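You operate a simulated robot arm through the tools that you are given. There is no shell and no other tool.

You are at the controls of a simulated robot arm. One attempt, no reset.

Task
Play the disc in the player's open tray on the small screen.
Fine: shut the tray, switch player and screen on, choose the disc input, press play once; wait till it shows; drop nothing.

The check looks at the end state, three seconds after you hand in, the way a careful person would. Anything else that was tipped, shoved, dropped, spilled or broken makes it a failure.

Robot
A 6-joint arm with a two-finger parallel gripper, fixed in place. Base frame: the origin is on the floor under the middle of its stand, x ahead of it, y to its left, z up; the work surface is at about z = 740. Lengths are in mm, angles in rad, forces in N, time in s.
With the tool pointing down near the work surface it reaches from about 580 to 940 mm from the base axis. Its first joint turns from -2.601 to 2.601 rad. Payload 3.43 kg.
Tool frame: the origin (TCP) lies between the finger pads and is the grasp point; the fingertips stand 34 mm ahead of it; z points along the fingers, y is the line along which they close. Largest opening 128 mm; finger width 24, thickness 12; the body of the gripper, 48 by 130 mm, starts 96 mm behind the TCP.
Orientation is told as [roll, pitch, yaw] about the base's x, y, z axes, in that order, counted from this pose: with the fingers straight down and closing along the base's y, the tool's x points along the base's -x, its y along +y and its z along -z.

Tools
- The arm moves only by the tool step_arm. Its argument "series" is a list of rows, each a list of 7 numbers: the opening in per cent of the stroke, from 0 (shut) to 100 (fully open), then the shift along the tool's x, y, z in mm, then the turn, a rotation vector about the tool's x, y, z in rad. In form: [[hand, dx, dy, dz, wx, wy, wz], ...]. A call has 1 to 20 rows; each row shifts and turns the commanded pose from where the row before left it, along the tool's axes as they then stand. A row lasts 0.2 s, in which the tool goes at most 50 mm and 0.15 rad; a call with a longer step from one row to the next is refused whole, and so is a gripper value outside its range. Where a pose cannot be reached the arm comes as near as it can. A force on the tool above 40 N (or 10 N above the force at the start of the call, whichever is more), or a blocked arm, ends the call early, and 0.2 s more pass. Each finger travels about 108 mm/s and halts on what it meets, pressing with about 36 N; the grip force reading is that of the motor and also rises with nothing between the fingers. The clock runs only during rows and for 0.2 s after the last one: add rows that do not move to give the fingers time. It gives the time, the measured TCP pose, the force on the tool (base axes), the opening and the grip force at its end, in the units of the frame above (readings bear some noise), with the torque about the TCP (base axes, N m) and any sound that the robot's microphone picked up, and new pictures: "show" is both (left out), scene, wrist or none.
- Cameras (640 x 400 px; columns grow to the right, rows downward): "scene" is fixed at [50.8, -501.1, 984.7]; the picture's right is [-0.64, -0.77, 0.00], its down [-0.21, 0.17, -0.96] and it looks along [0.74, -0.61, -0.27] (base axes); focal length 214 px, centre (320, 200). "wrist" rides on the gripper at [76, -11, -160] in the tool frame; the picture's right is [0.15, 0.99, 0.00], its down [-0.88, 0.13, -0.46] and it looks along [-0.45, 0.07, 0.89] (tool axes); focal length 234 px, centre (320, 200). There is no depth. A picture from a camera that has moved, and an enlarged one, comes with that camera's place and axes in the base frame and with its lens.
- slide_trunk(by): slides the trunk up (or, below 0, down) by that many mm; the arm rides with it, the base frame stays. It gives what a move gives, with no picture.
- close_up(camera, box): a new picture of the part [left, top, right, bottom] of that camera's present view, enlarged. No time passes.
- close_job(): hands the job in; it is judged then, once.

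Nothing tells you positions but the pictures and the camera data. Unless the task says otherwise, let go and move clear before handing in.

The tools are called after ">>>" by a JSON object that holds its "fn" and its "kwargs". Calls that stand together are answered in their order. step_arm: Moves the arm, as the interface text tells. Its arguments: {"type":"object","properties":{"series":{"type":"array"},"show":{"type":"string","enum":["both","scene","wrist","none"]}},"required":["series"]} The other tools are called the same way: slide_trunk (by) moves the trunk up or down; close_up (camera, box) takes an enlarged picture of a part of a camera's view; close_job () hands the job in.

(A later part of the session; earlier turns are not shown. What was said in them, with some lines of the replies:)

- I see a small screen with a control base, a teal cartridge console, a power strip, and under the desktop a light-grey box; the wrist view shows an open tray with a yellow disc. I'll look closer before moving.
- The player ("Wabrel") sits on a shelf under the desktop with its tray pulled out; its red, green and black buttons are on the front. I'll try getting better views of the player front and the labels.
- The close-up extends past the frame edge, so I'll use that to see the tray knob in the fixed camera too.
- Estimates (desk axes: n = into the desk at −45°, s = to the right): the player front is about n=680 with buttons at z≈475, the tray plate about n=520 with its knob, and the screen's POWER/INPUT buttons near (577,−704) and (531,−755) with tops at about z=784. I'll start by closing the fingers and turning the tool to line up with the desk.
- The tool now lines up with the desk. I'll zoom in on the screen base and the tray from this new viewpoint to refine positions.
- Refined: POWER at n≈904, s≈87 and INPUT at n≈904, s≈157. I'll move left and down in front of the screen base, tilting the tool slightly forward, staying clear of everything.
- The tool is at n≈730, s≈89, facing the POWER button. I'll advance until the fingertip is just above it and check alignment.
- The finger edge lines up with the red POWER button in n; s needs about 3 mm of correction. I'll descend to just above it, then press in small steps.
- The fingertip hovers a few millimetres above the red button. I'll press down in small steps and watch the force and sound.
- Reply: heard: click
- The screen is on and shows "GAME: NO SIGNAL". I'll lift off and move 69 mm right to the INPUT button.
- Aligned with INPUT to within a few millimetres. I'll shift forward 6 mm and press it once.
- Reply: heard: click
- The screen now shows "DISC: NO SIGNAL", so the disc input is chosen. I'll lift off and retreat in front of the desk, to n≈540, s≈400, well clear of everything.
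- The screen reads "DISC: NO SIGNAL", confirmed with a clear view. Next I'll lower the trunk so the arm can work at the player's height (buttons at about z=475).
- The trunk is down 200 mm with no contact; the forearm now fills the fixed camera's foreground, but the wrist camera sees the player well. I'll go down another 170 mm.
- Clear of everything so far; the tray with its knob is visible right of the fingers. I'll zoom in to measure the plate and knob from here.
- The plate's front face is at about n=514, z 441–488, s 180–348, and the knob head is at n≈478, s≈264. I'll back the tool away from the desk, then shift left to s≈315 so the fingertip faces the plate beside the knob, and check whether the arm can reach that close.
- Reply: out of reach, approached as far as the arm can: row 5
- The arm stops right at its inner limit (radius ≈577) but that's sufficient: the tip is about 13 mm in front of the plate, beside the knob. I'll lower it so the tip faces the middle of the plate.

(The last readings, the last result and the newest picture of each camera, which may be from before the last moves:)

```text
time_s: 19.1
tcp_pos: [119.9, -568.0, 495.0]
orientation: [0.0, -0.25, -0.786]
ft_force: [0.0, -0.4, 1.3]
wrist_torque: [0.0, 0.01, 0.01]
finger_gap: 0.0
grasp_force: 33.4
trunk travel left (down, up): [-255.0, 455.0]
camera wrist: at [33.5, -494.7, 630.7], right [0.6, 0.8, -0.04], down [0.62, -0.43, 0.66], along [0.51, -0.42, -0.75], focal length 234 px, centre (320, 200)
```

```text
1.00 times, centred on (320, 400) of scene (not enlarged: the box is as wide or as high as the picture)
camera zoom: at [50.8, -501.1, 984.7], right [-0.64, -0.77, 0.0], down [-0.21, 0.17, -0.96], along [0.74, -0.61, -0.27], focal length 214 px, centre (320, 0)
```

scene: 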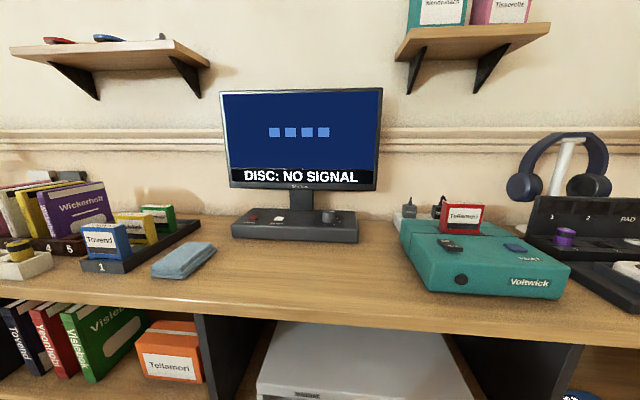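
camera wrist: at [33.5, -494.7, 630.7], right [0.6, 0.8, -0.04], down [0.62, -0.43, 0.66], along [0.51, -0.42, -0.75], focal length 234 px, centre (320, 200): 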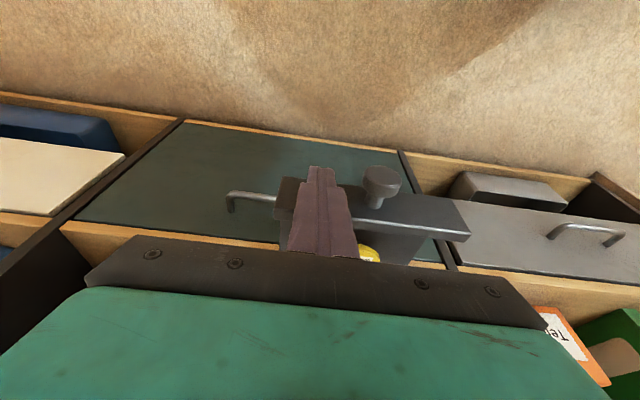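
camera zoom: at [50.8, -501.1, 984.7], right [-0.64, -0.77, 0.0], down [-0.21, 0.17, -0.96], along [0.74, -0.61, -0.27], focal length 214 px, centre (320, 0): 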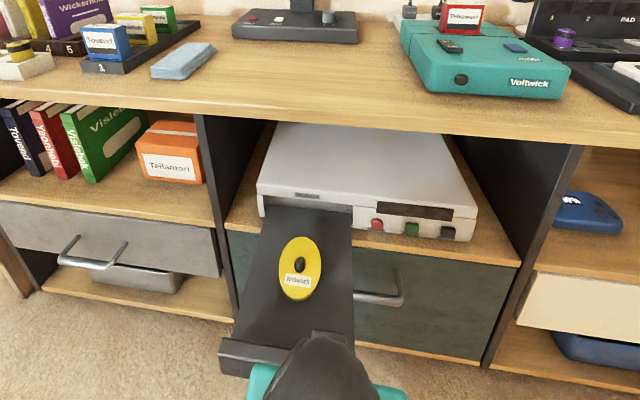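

The finger stands just in front of the plate, right of the knob. I'll start pushing the tray in gently and check the force.

>>> {"fn": "step_arm", "kwargs": {"series": [[0, -3.9, 0, 1.0, 0, 0, 0], [0, -3.9, 0, 1.0, 0, 0, 0], [0, -3.9, 0, 1.0, 0, 0, 0], [0, -3.9, 0, 1.0, 0, 0, 0], [0, -3.9, 0, 1.0, 0, 0, 0], [0, -3.9, 0, 1.0, 0, 0, 0]], "show": "wrist"}}

>>> {"fn": "close_up", "kwargs": {"camera": "scene", "box": [200, 399, 500, 400]}}

```text
time_s: 20.5
tcp_pos: [136.9, -583.8, 493.1]
orientation: [0.001, -0.249, -0.784]
ft_force: [-0.7, 0.1, -0.8]
wrist_torque: [0.0, -0.03, -0.02]
finger_gap: 0.0
grasp_force: 33.3
trunk travel left (down, up): [-255.0, 455.0]
camera wrist: at [49.5, -510.7, 629.2], right [0.6, 0.8, -0.04], down [0.62, -0.43, 0.66], along [0.51, -0.42, -0.75], focal length 234 px, centre (320, 200)
```

wrist: 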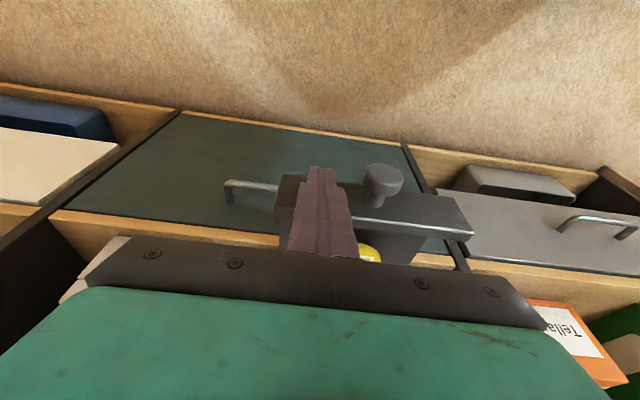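

```text
2.13 times, centred on (350, 400) of scene
camera zoom: at [50.8, -501.1, 984.7], right [-0.64, -0.77, 0.0], down [-0.21, 0.17, -0.96], along [0.74, -0.61, -0.27], focal length 458 px, centre (256, -226)
```

zoom: 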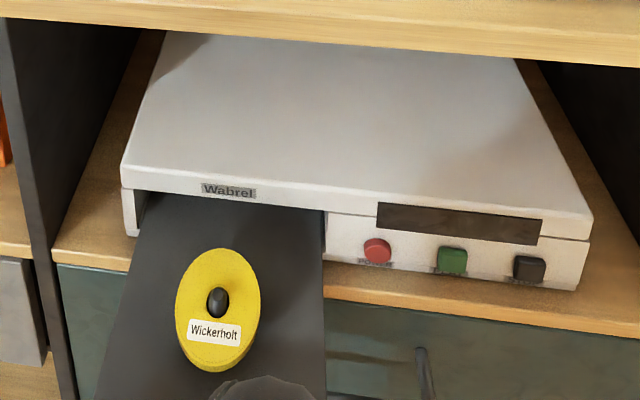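

The tray slides freely with almost no force and the disc stays seated. I'll keep pushing steadily.

>>> {"fn": "step_arm", "kwargs": {"series": [[0, -5.8, 0, 1.5, 0, 0, 0], [0, -5.8, 0, 1.5, 0, 0, 0], [0, -5.8, 0, 1.5, 0, 0, 0], [0, -5.8, 0, 1.5, 0, 0, 0], [0, -5.8, 0, 1.5, 0, 0, 0], [0, -5.8, 0, 1.5, 0, 0, 0], [0, -5.8, 0, 1.5, 0, 0, 0], [0, -5.8, 0, 1.5, 0, 0, 0], [0, -5.8, 0, 1.5, 0, 0, 0], [0, -5.8, 0, 1.5, 0, 0, 0]], "show": "wrist"}}

>>> {"fn": "close_up", "kwargs": {"camera": "scene", "box": [200, 399, 500, 400]}}

```text
time_s: 22.7
tcp_pos: [177.6, -627.9, 492.7]
orientation: [-0.001, -0.249, -0.784]
ft_force: [-0.1, -0.5, -0.3]
wrist_torque: [0.0, 0.02, -0.01]
finger_gap: 0.0
grasp_force: 33.3
trunk travel left (down, up): [-255.0, 455.0]
camera wrist: at [90.9, -554.7, 629.4], right [0.6, 0.8, -0.04], down [0.62, -0.43, 0.66], along [0.51, -0.42, -0.75], focal length 234 px, centre (320, 200)
```

wrist: 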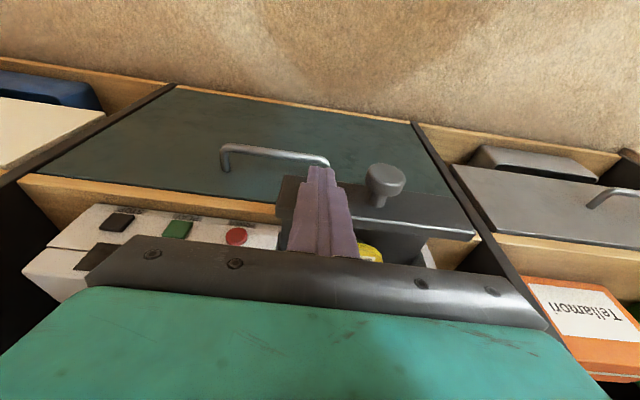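

```text
2.13 times, centred on (350, 400) of scene
camera zoom: at [50.8, -501.1, 984.7], right [-0.64, -0.77, 0.0], down [-0.21, 0.17, -0.96], along [0.74, -0.61, -0.27], focal length 458 px, centre (256, -226)
```

zoom: 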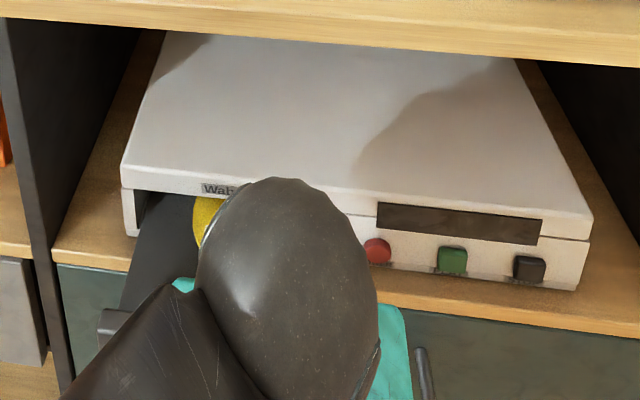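

The tray is about halfway in, still free-sliding. I'll tilt the tool further forward (so nothing above comes near the desk edge) and keep pushing.

>>> {"fn": "step_arm", "kwargs": {"series": [[0, 0, 0, 0, 0, -0.083, 0], [0, 0, 0, 0, 0, -0.083, 0], [0, 0, 0, 0, 0, -0.084, 0], [0, 2.9, 0, 5.3, 0, 0, 0], [0, -5.27, 0, 2.88, 0, 0, 0], [0, -5.27, 0, 2.88, 0, 0, 0], [0, -5.27, 0, 2.88, 0, 0, 0], [0, -5.27, 0, 2.88, 0, 0, 0], [0, -5.27, 0, 2.88, 0, 0, 0], [0, -5.27, 0, 2.88, 0, 0, 0]], "show": "wrist"}}

>>> {"fn": "close_up", "kwargs": {"camera": "scene", "box": [200, 399, 500, 400]}}

```text
time_s: 24.9
tcp_pos: [203.9, -651.9, 488.2]
orientation: [0.0, -0.501, -0.784]
ft_force: [0.2, -0.2, 0.5]
wrist_torque: [0.03, 0.0, -0.03]
finger_gap: 0.1
grasp_force: 33.3
trunk travel left (down, up): [-255.0, 455.0]
camera wrist: at [95.0, -558.7, 591.3], right [0.61, 0.79, -0.07], down [0.48, -0.3, 0.82], along [0.63, -0.53, -0.56], focal length 234 px, centre (320, 200)
```

wrist: 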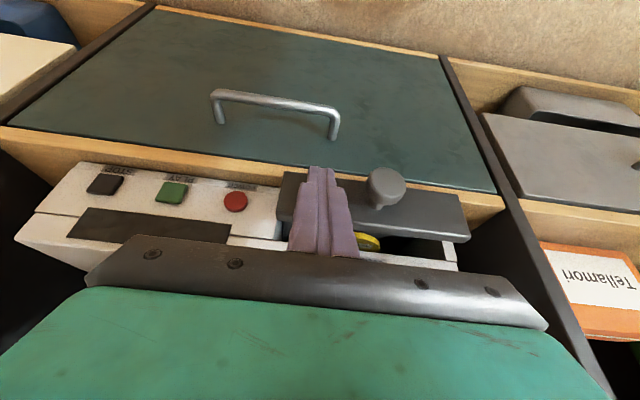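

```text
2.13 times, centred on (350, 400) of scene
camera zoom: at [50.8, -501.1, 984.7], right [-0.64, -0.77, 0.0], down [-0.21, 0.17, -0.96], along [0.74, -0.61, -0.27], focal length 458 px, centre (256, -226)
```

zoom: 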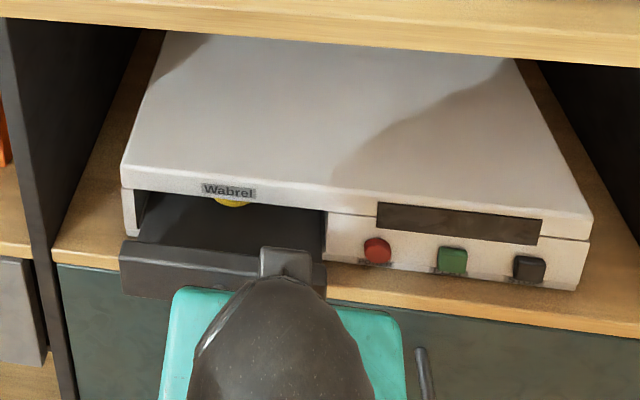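

The tray is nearly in, still no resistance. I'll continue more slowly until it seats.

>>> {"fn": "step_arm", "kwargs": {"series": [[0, -4.39, 0, 2.4, 0, 0, 0], [0, -4.39, 0, 2.4, 0, 0, 0], [0, -4.39, 0, 2.4, 0, 0, 0], [0, -4.39, 0, 2.4, 0, 0, 0], [0, -4.39, 0, 2.4, 0, 0, 0], [0, -4.39, 0, 2.4, 0, 0, 0], [0, -2.63, 0, 1.44, 0, 0, 0], [0, -2.63, 0, 1.44, 0, 0, 0], [0, -2.63, 0, 1.44, 0, 0, 0], [0, -2.63, 0, 1.44, 0, 0, 0]], "show": "wrist"}}

>>> {"fn": "close_up", "kwargs": {"camera": "scene", "box": [200, 399, 500, 400]}}

```text
time_s: 27.2
tcp_pos: [231.4, -679.1, 487.2]
orientation: [0.0, -0.491, -0.784]
ft_force: [-3.5, 4.6, 1.7]
wrist_torque: [0.03, 0.14, -0.02]
finger_gap: 0.2
grasp_force: 33.2
trunk travel left (down, up): [-255.0, 455.0]
stopped in row 10: the force on the tool passed its limit at 43 N (the readings are from after the stop); the commanded pose is now the measured one
camera wrist: at [123.0, -585.6, 592.5], right [0.61, 0.79, -0.07], down [0.49, -0.31, 0.82], along [0.63, -0.53, -0.57], focal length 234 px, centre (320, 200)
```

wrist: 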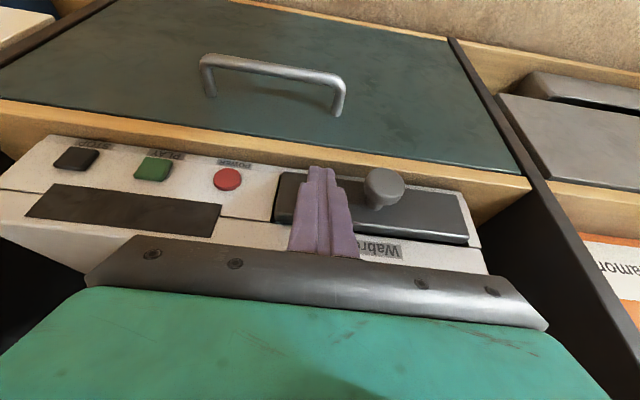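

```text
2.13 times, centred on (350, 400) of scene
camera zoom: at [50.8, -501.1, 984.7], right [-0.64, -0.77, 0.0], down [-0.21, 0.17, -0.96], along [0.74, -0.61, -0.27], focal length 458 px, centre (256, -226)
```

zoom: 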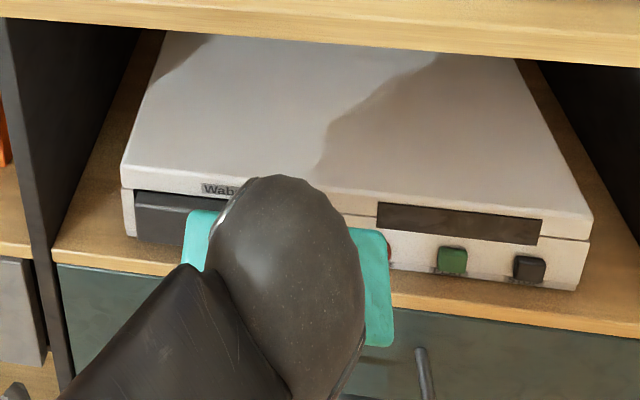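

The tray came up against its stop (43 N) with the plate at n≈670 against the front, and the player itself hasn't shifted. I'll back off and look it over before the POWER button.

>>> {"fn": "step_arm", "kwargs": {"series": [[0, 26.3, 0, -14.4, 0, 0, 0], [0, 26.3, 0, -14.4, 0, 0, 0], [0, 0, -41, 0, 0, 0, 0], [0, 0, -41, 0, 0, 0, 0], [0, 0, 0, 0, 0, 0, 0]], "show": "wrist"}}

>>> {"fn": "close_up", "kwargs": {"camera": "wrist", "box": [200, 130, 500, 260]}}

>>> {"fn": "close_up", "kwargs": {"camera": "scene", "box": [200, 399, 500, 400]}}

```text
time_s: 28.4
tcp_pos: [134.7, -693.6, 487.3]
orientation: [-0.001, -0.49, -0.785]
ft_force: [0.9, -0.8, -0.7]
wrist_torque: [-0.01, -0.02, 0.02]
finger_gap: 0.1
grasp_force: 32.7
trunk travel left (down, up): [-255.0, 455.0]
camera wrist: at [25.7, -600.7, 592.2], right [0.61, 0.79, -0.07], down [0.49, -0.3, 0.82], along [0.63, -0.53, -0.57], focal length 234 px, centre (320, 200)
```

wrist: 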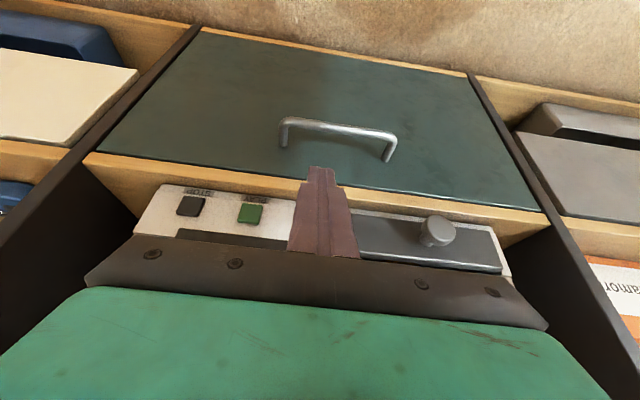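

```text
2.13 times, centred on (350, 195) of wrist
camera zoom: at [25.7, -600.7, 592.2], right [0.61, 0.79, -0.07], down [0.49, -0.3, 0.82], along [0.63, -0.53, -0.57], focal length 500 px, centre (256, 211)
```

zoom: 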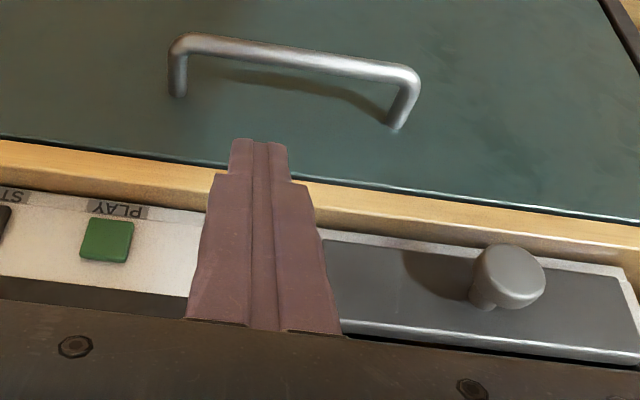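

```text
2.13 times, centred on (350, 400) of scene
camera zoom: at [50.8, -501.1, 984.7], right [-0.64, -0.77, 0.0], down [-0.21, 0.17, -0.96], along [0.74, -0.61, -0.27], focal length 458 px, centre (256, -226)
```

zoom: 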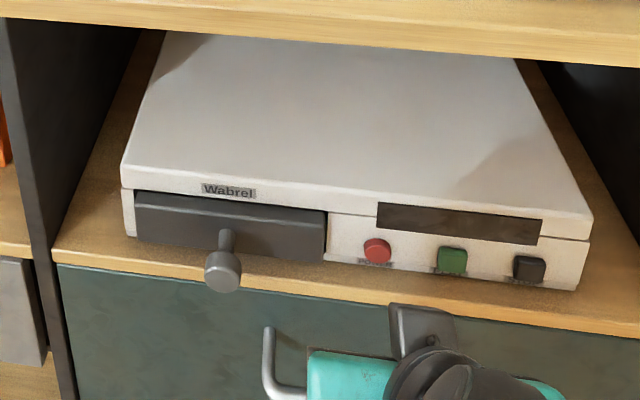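

The tray is fully shut and the player is where it was. From two wrist views the button faces are at n≈675, z≈461, with red at s≈397 and green at s≈463. I'll bring the tip to just in front of the red POWER button.

>>> {"fn": "step_arm", "kwargs": {"series": [[0, -16.4, -1, 9.6, 0, 0, 0], [0, -16.4, -1, 9.6, 0, 0, 0], [0, -15.5, 0, 9.2, 0, 0, 0], [0, 0, 0, 0, 0, 0, 0]], "show": "wrist"}}

>>> {"fn": "close_up", "kwargs": {"camera": "wrist", "box": [220, 120, 420, 245]}}

>>> {"fn": "close_up", "kwargs": {"camera": "scene", "box": [320, 399, 480, 400]}}

```text
time_s: 29.4
tcp_pos: [171.3, -735.1, 486.4]
orientation: [0.001, -0.49, -0.784]
ft_force: [-0.1, 0.6, -0.3]
wrist_torque: [-0.01, 0.01, -0.01]
finger_gap: 0.0
grasp_force: 33.5
trunk travel left (down, up): [-255.0, 455.0]
camera wrist: at [63.9, -641.8, 592.2], right [0.61, 0.79, -0.07], down [0.49, -0.3, 0.82], along [0.63, -0.53, -0.57], focal length 234 px, centre (320, 200)
```

wrist: 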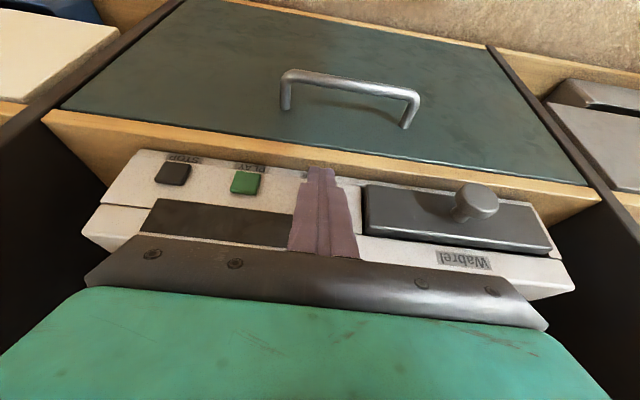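

```text
3.20 times, centred on (320, 182) of wrist
camera zoom: at [63.9, -641.8, 592.2], right [0.61, 0.79, -0.07], down [0.49, -0.3, 0.82], along [0.63, -0.53, -0.57], focal length 749 px, centre (320, 256)
```

zoom: 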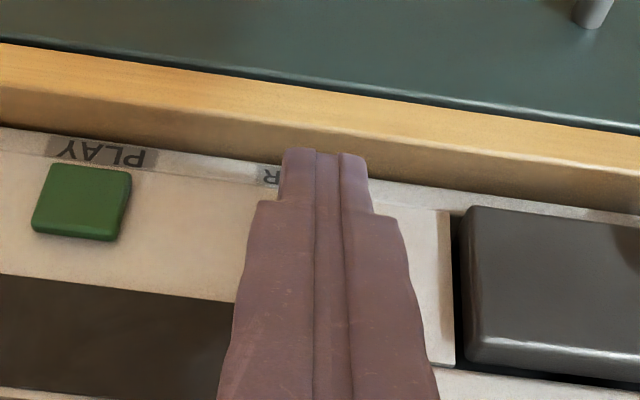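

```text
4.00 times, centred on (400, 400) of scene
camera zoom: at [50.8, -501.1, 984.7], right [-0.64, -0.77, 0.0], down [-0.21, 0.17, -0.96], along [0.74, -0.61, -0.27], focal length 858 px, centre (0, -598)
```

zoom: 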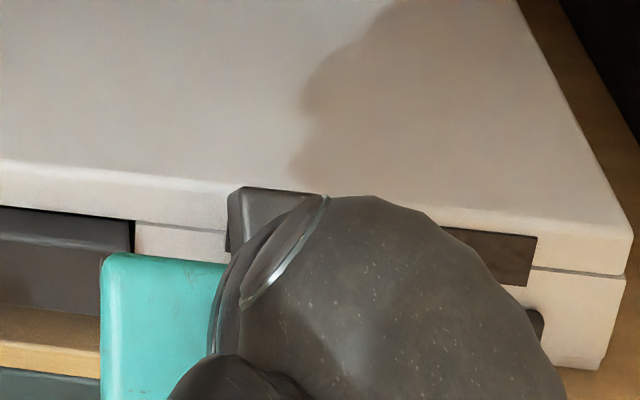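

The tip is about 7 mm short of the red button and centred on it. I'll push forward in 2 mm steps and listen for the click.

>>> {"fn": "step_arm", "kwargs": {"series": [[0, -1.76, 0, 0.94, 0, 0, 0], [0, -1.76, 0, 0.94, 0, 0, 0], [0, -1.76, 0, 0.94, 0, 0, 0], [0, -1.76, 0, 0.94, 0, 0, 0]], "show": "wrist"}}

```text
time_s: 30.4
tcp_pos: [176.2, -741.5, 485.3]
orientation: [0.0, -0.491, -0.785]
ft_force: [-0.8, 0.9, -1.0]
wrist_torque: [-0.01, 0.03, 0.01]
finger_gap: 0.0
grasp_force: 32.5
trunk travel left (down, up): [-255.0, 455.0]
heard: click
camera wrist: at [68.4, -648.2, 590.9], right [0.61, 0.79, -0.07], down [0.49, -0.3, 0.82], along [0.63, -0.53, -0.57], focal length 234 px, centre (320, 200)
```

wrist: 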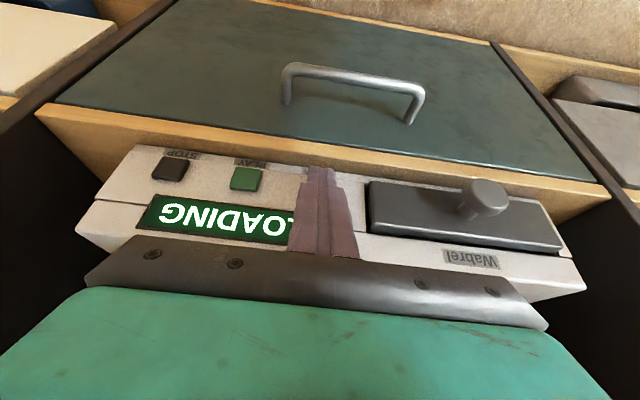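

The player is on and its display shows "LOADING". I'll back off 25 mm, shift 64 mm right in front of PLAY, and wait for loading to finish before pressing.

>>> {"fn": "step_arm", "kwargs": {"series": [[0, 11, 0, -5.9, 0, 0, 0], [0, 11, 0, -5.9, 0, 0, 0], [0, 0, -32, 0, 0, 0, 0], [0, 0, -32, 0, 0, 0, 0], [0, 0, 0, 0, 0, 0, 0], [0, 0, 0, 0, 0, 0, 0], [0, 0, 0, 0, 0, 0, 0], [0, 0, 0, 0, 0, 0, 0], [0, 0, 0, 0, 0, 0, 0]], "show": "wrist"}}

>>> {"fn": "close_up", "kwargs": {"camera": "wrist", "box": [220, 120, 420, 245]}}

>>> {"fn": "close_up", "kwargs": {"camera": "scene", "box": [0, 0, 640, 400]}}

```text
time_s: 32.4
tcp_pos: [110.6, -767.9, 488.5]
orientation: [0.002, -0.49, -0.784]
ft_force: [0.8, -0.1, 0.7]
wrist_torque: [0.0, 0.02, 0.0]
finger_gap: 0.3
grasp_force: 32.9
trunk travel left (down, up): [-255.0, 455.0]
camera wrist: at [1.9, -673.9, 592.5], right [0.61, 0.79, -0.07], down [0.49, -0.3, 0.82], along [0.63, -0.53, -0.57], focal length 234 px, centre (320, 200)
```

wrist: 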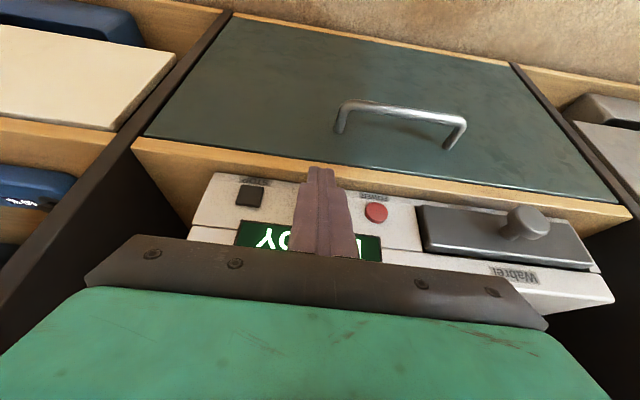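

```text
3.20 times, centred on (320, 182) of wrist
camera zoom: at [1.9, -673.9, 592.5], right [0.61, 0.79, -0.07], down [0.49, -0.3, 0.82], along [0.63, -0.53, -0.57], focal length 749 px, centre (320, 256)
```

zoom: 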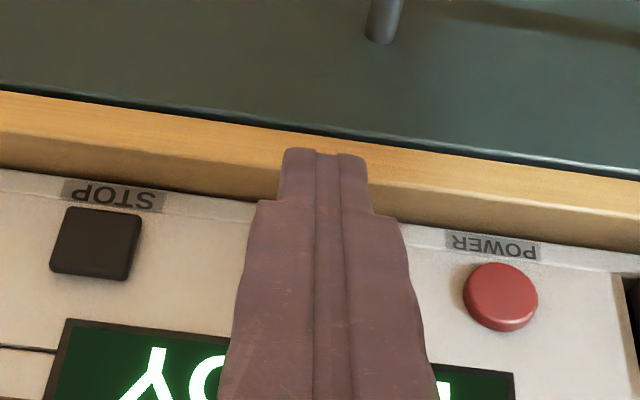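

```text
1.00 times, centred on (320, 200) of scene (not enlarged: the box is as wide or as high as the picture)
camera zoom: at [50.8, -501.1, 984.7], right [-0.64, -0.77, 0.0], down [-0.21, 0.17, -0.96], along [0.74, -0.61, -0.27], focal length 214 px, centre (320, 200)
```

zoom: 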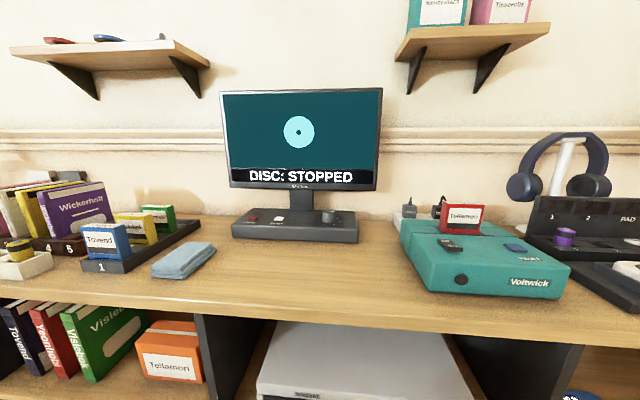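

The screen now reads "DISC: STOPPED" and the player says READY. The tip is in front of PLAY, so I'll approach and press it once.

>>> {"fn": "step_arm", "kwargs": {"series": [[0, -8.5, 0, 6.2, 0, 0, 0], [0, -8.6, 0, 6.3, 0, 0, 0], [0, -1.76, 0, 0.94, 0, 0, 0], [0, -1.76, 0, 0.94, 0, 0, 0], [0, -1.76, 0, 0.94, 0, 0, 0]], "show": "both"}}

```text
time_s: 33.6
tcp_pos: [132.0, -788.9, 483.7]
orientation: [-0.001, -0.491, -0.783]
ft_force: [-2.7, 1.5, 0.5]
wrist_torque: [0.04, 0.04, -0.03]
finger_gap: 0.0
grasp_force: 32.7
trunk travel left (down, up): [-255.0, 455.0]
heard: click
camera wrist: at [23.6, -694.8, 588.8], right [0.61, 0.79, -0.07], down [0.49, -0.3, 0.82], along [0.63, -0.53, -0.57], focal length 234 px, centre (320, 200)
```

scene: 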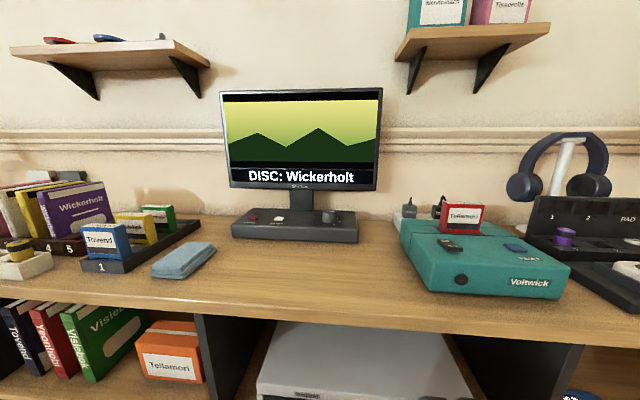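
wrist: 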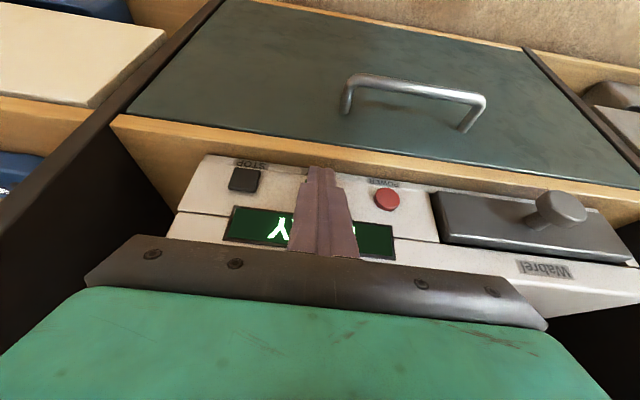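

It's playing: the screen shows "DISC: Wickerholt" with the picture. I'll back straight away from the player and check the whole scene.

>>> {"fn": "step_arm", "kwargs": {"series": [[0, 8.8, 0, -4.7, 0, 0, 0], [0, 22, 0, -11.8, 0, 0, 0], [0, 22, 0, -11.8, 0, 0, 0], [0, 22, 0, -11.8, 0, 0, 0], [0, 22, 0, -11.8, 0, 0, 0], [0, 0, 0, 0, 0, 0, 0], [0, 0, 0, 0, 0, 0, 0], [0, 0, 0, 0, 0, 0, 0], [0, 0, 0, 0, 0, 0, 0], [0, 0, 0, 0, 0, 0, 0]], "show": "both"}}

>>> {"fn": "close_up", "kwargs": {"camera": "scene", "box": [0, 399, 640, 400]}}

>>> {"fn": "close_up", "kwargs": {"camera": "scene", "box": [200, 80, 400, 240]}}

>>> {"fn": "close_up", "kwargs": {"camera": "wrist", "box": [200, 120, 560, 300]}}

```text
time_s: 35.8
tcp_pos: [53.8, -711.8, 484.4]
orientation: [0.002, -0.49, -0.782]
ft_force: [-0.1, 0.8, 0.2]
wrist_torque: [0.04, 0.0, 0.0]
finger_gap: 0.0
grasp_force: 33.0
trunk travel left (down, up): [-255.0, 455.0]
camera wrist: at [-54.5, -618.0, 587.9], right [0.61, 0.79, -0.07], down [0.49, -0.3, 0.82], along [0.63, -0.53, -0.57], focal length 234 px, centre (320, 200)
```

scene: 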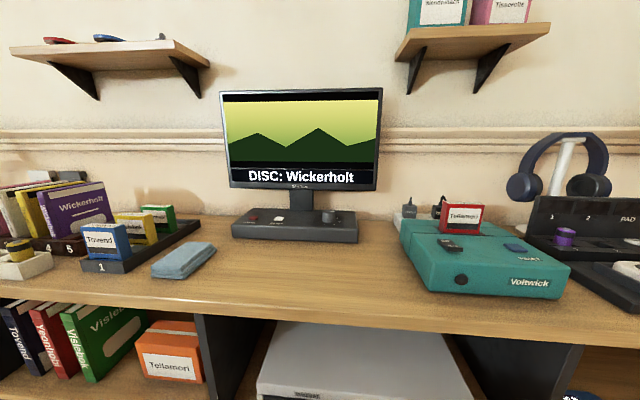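
wrist: 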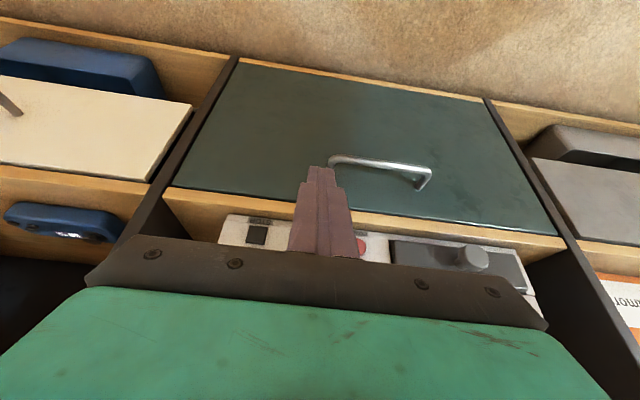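

```text
1.00 times, centred on (320, 400) of scene (not enlarged: the box is as wide or as high as the picture)
camera zoom: at [50.8, -501.1, 984.7], right [-0.64, -0.77, 0.0], down [-0.21, 0.17, -0.96], along [0.74, -0.61, -0.27], focal length 214 px, centre (320, 0)
```

zoom: 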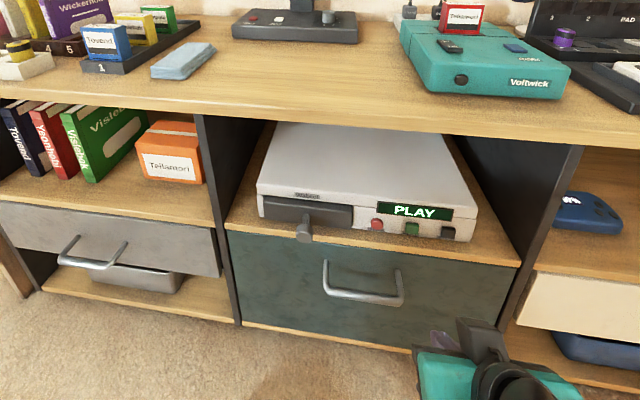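

```text
2.50 times, centred on (300, 160) of scene
camera zoom: at [50.8, -501.1, 984.7], right [-0.64, -0.77, 0.0], down [-0.21, 0.17, -0.96], along [0.74, -0.61, -0.27], focal length 536 px, centre (370, 300)
```

zoom: 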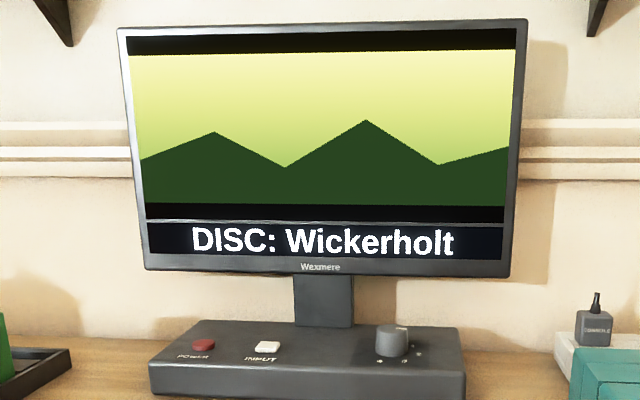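

```text
1.78 times, centred on (380, 210) of wrist
camera zoom: at [-54.5, -618.0, 587.9], right [0.61, 0.79, -0.07], down [0.49, -0.3, 0.82], along [0.63, -0.53, -0.57], focal length 416 px, centre (213, 182)
```

zoom: 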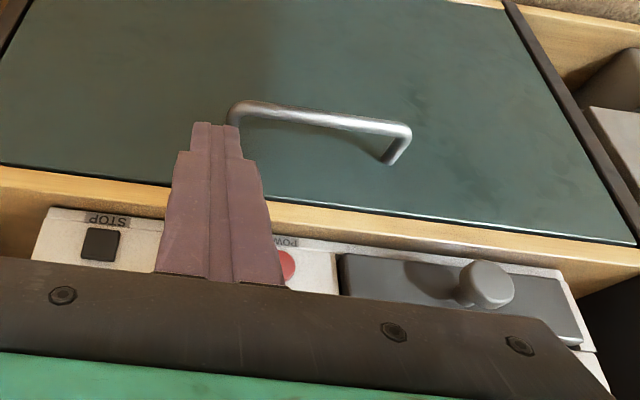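

The player's display reads PLAY with the tray shut, and the screen shows "DISC: Wickerholt" with its picture. The arm is clear, and nothing else in view has been moved. I'm handing the job in.

>>> {"fn": "close_job", "kwargs": {}}

```text
The job is handed in.
```

The disc is playing on the small screen: it shows "DISC: Wickerholt" with its picture, and the player's display reads PLAY.

- **Screen:** I switched it on and pressed INPUT once, which moved it from the game input to the disc input.
- **Tray:** I pushed it shut until it reached its stop. The force briefly peaked at 43 N, but the player didn't shift and the disc played normally afterwards.
- **Player:** I switched it on, waited for the display to change from LOADING to READY, and pressed PLAY once.

I dropped nothing, and nothing else in view moved. I backed the arm clear of the player before handing the job in.
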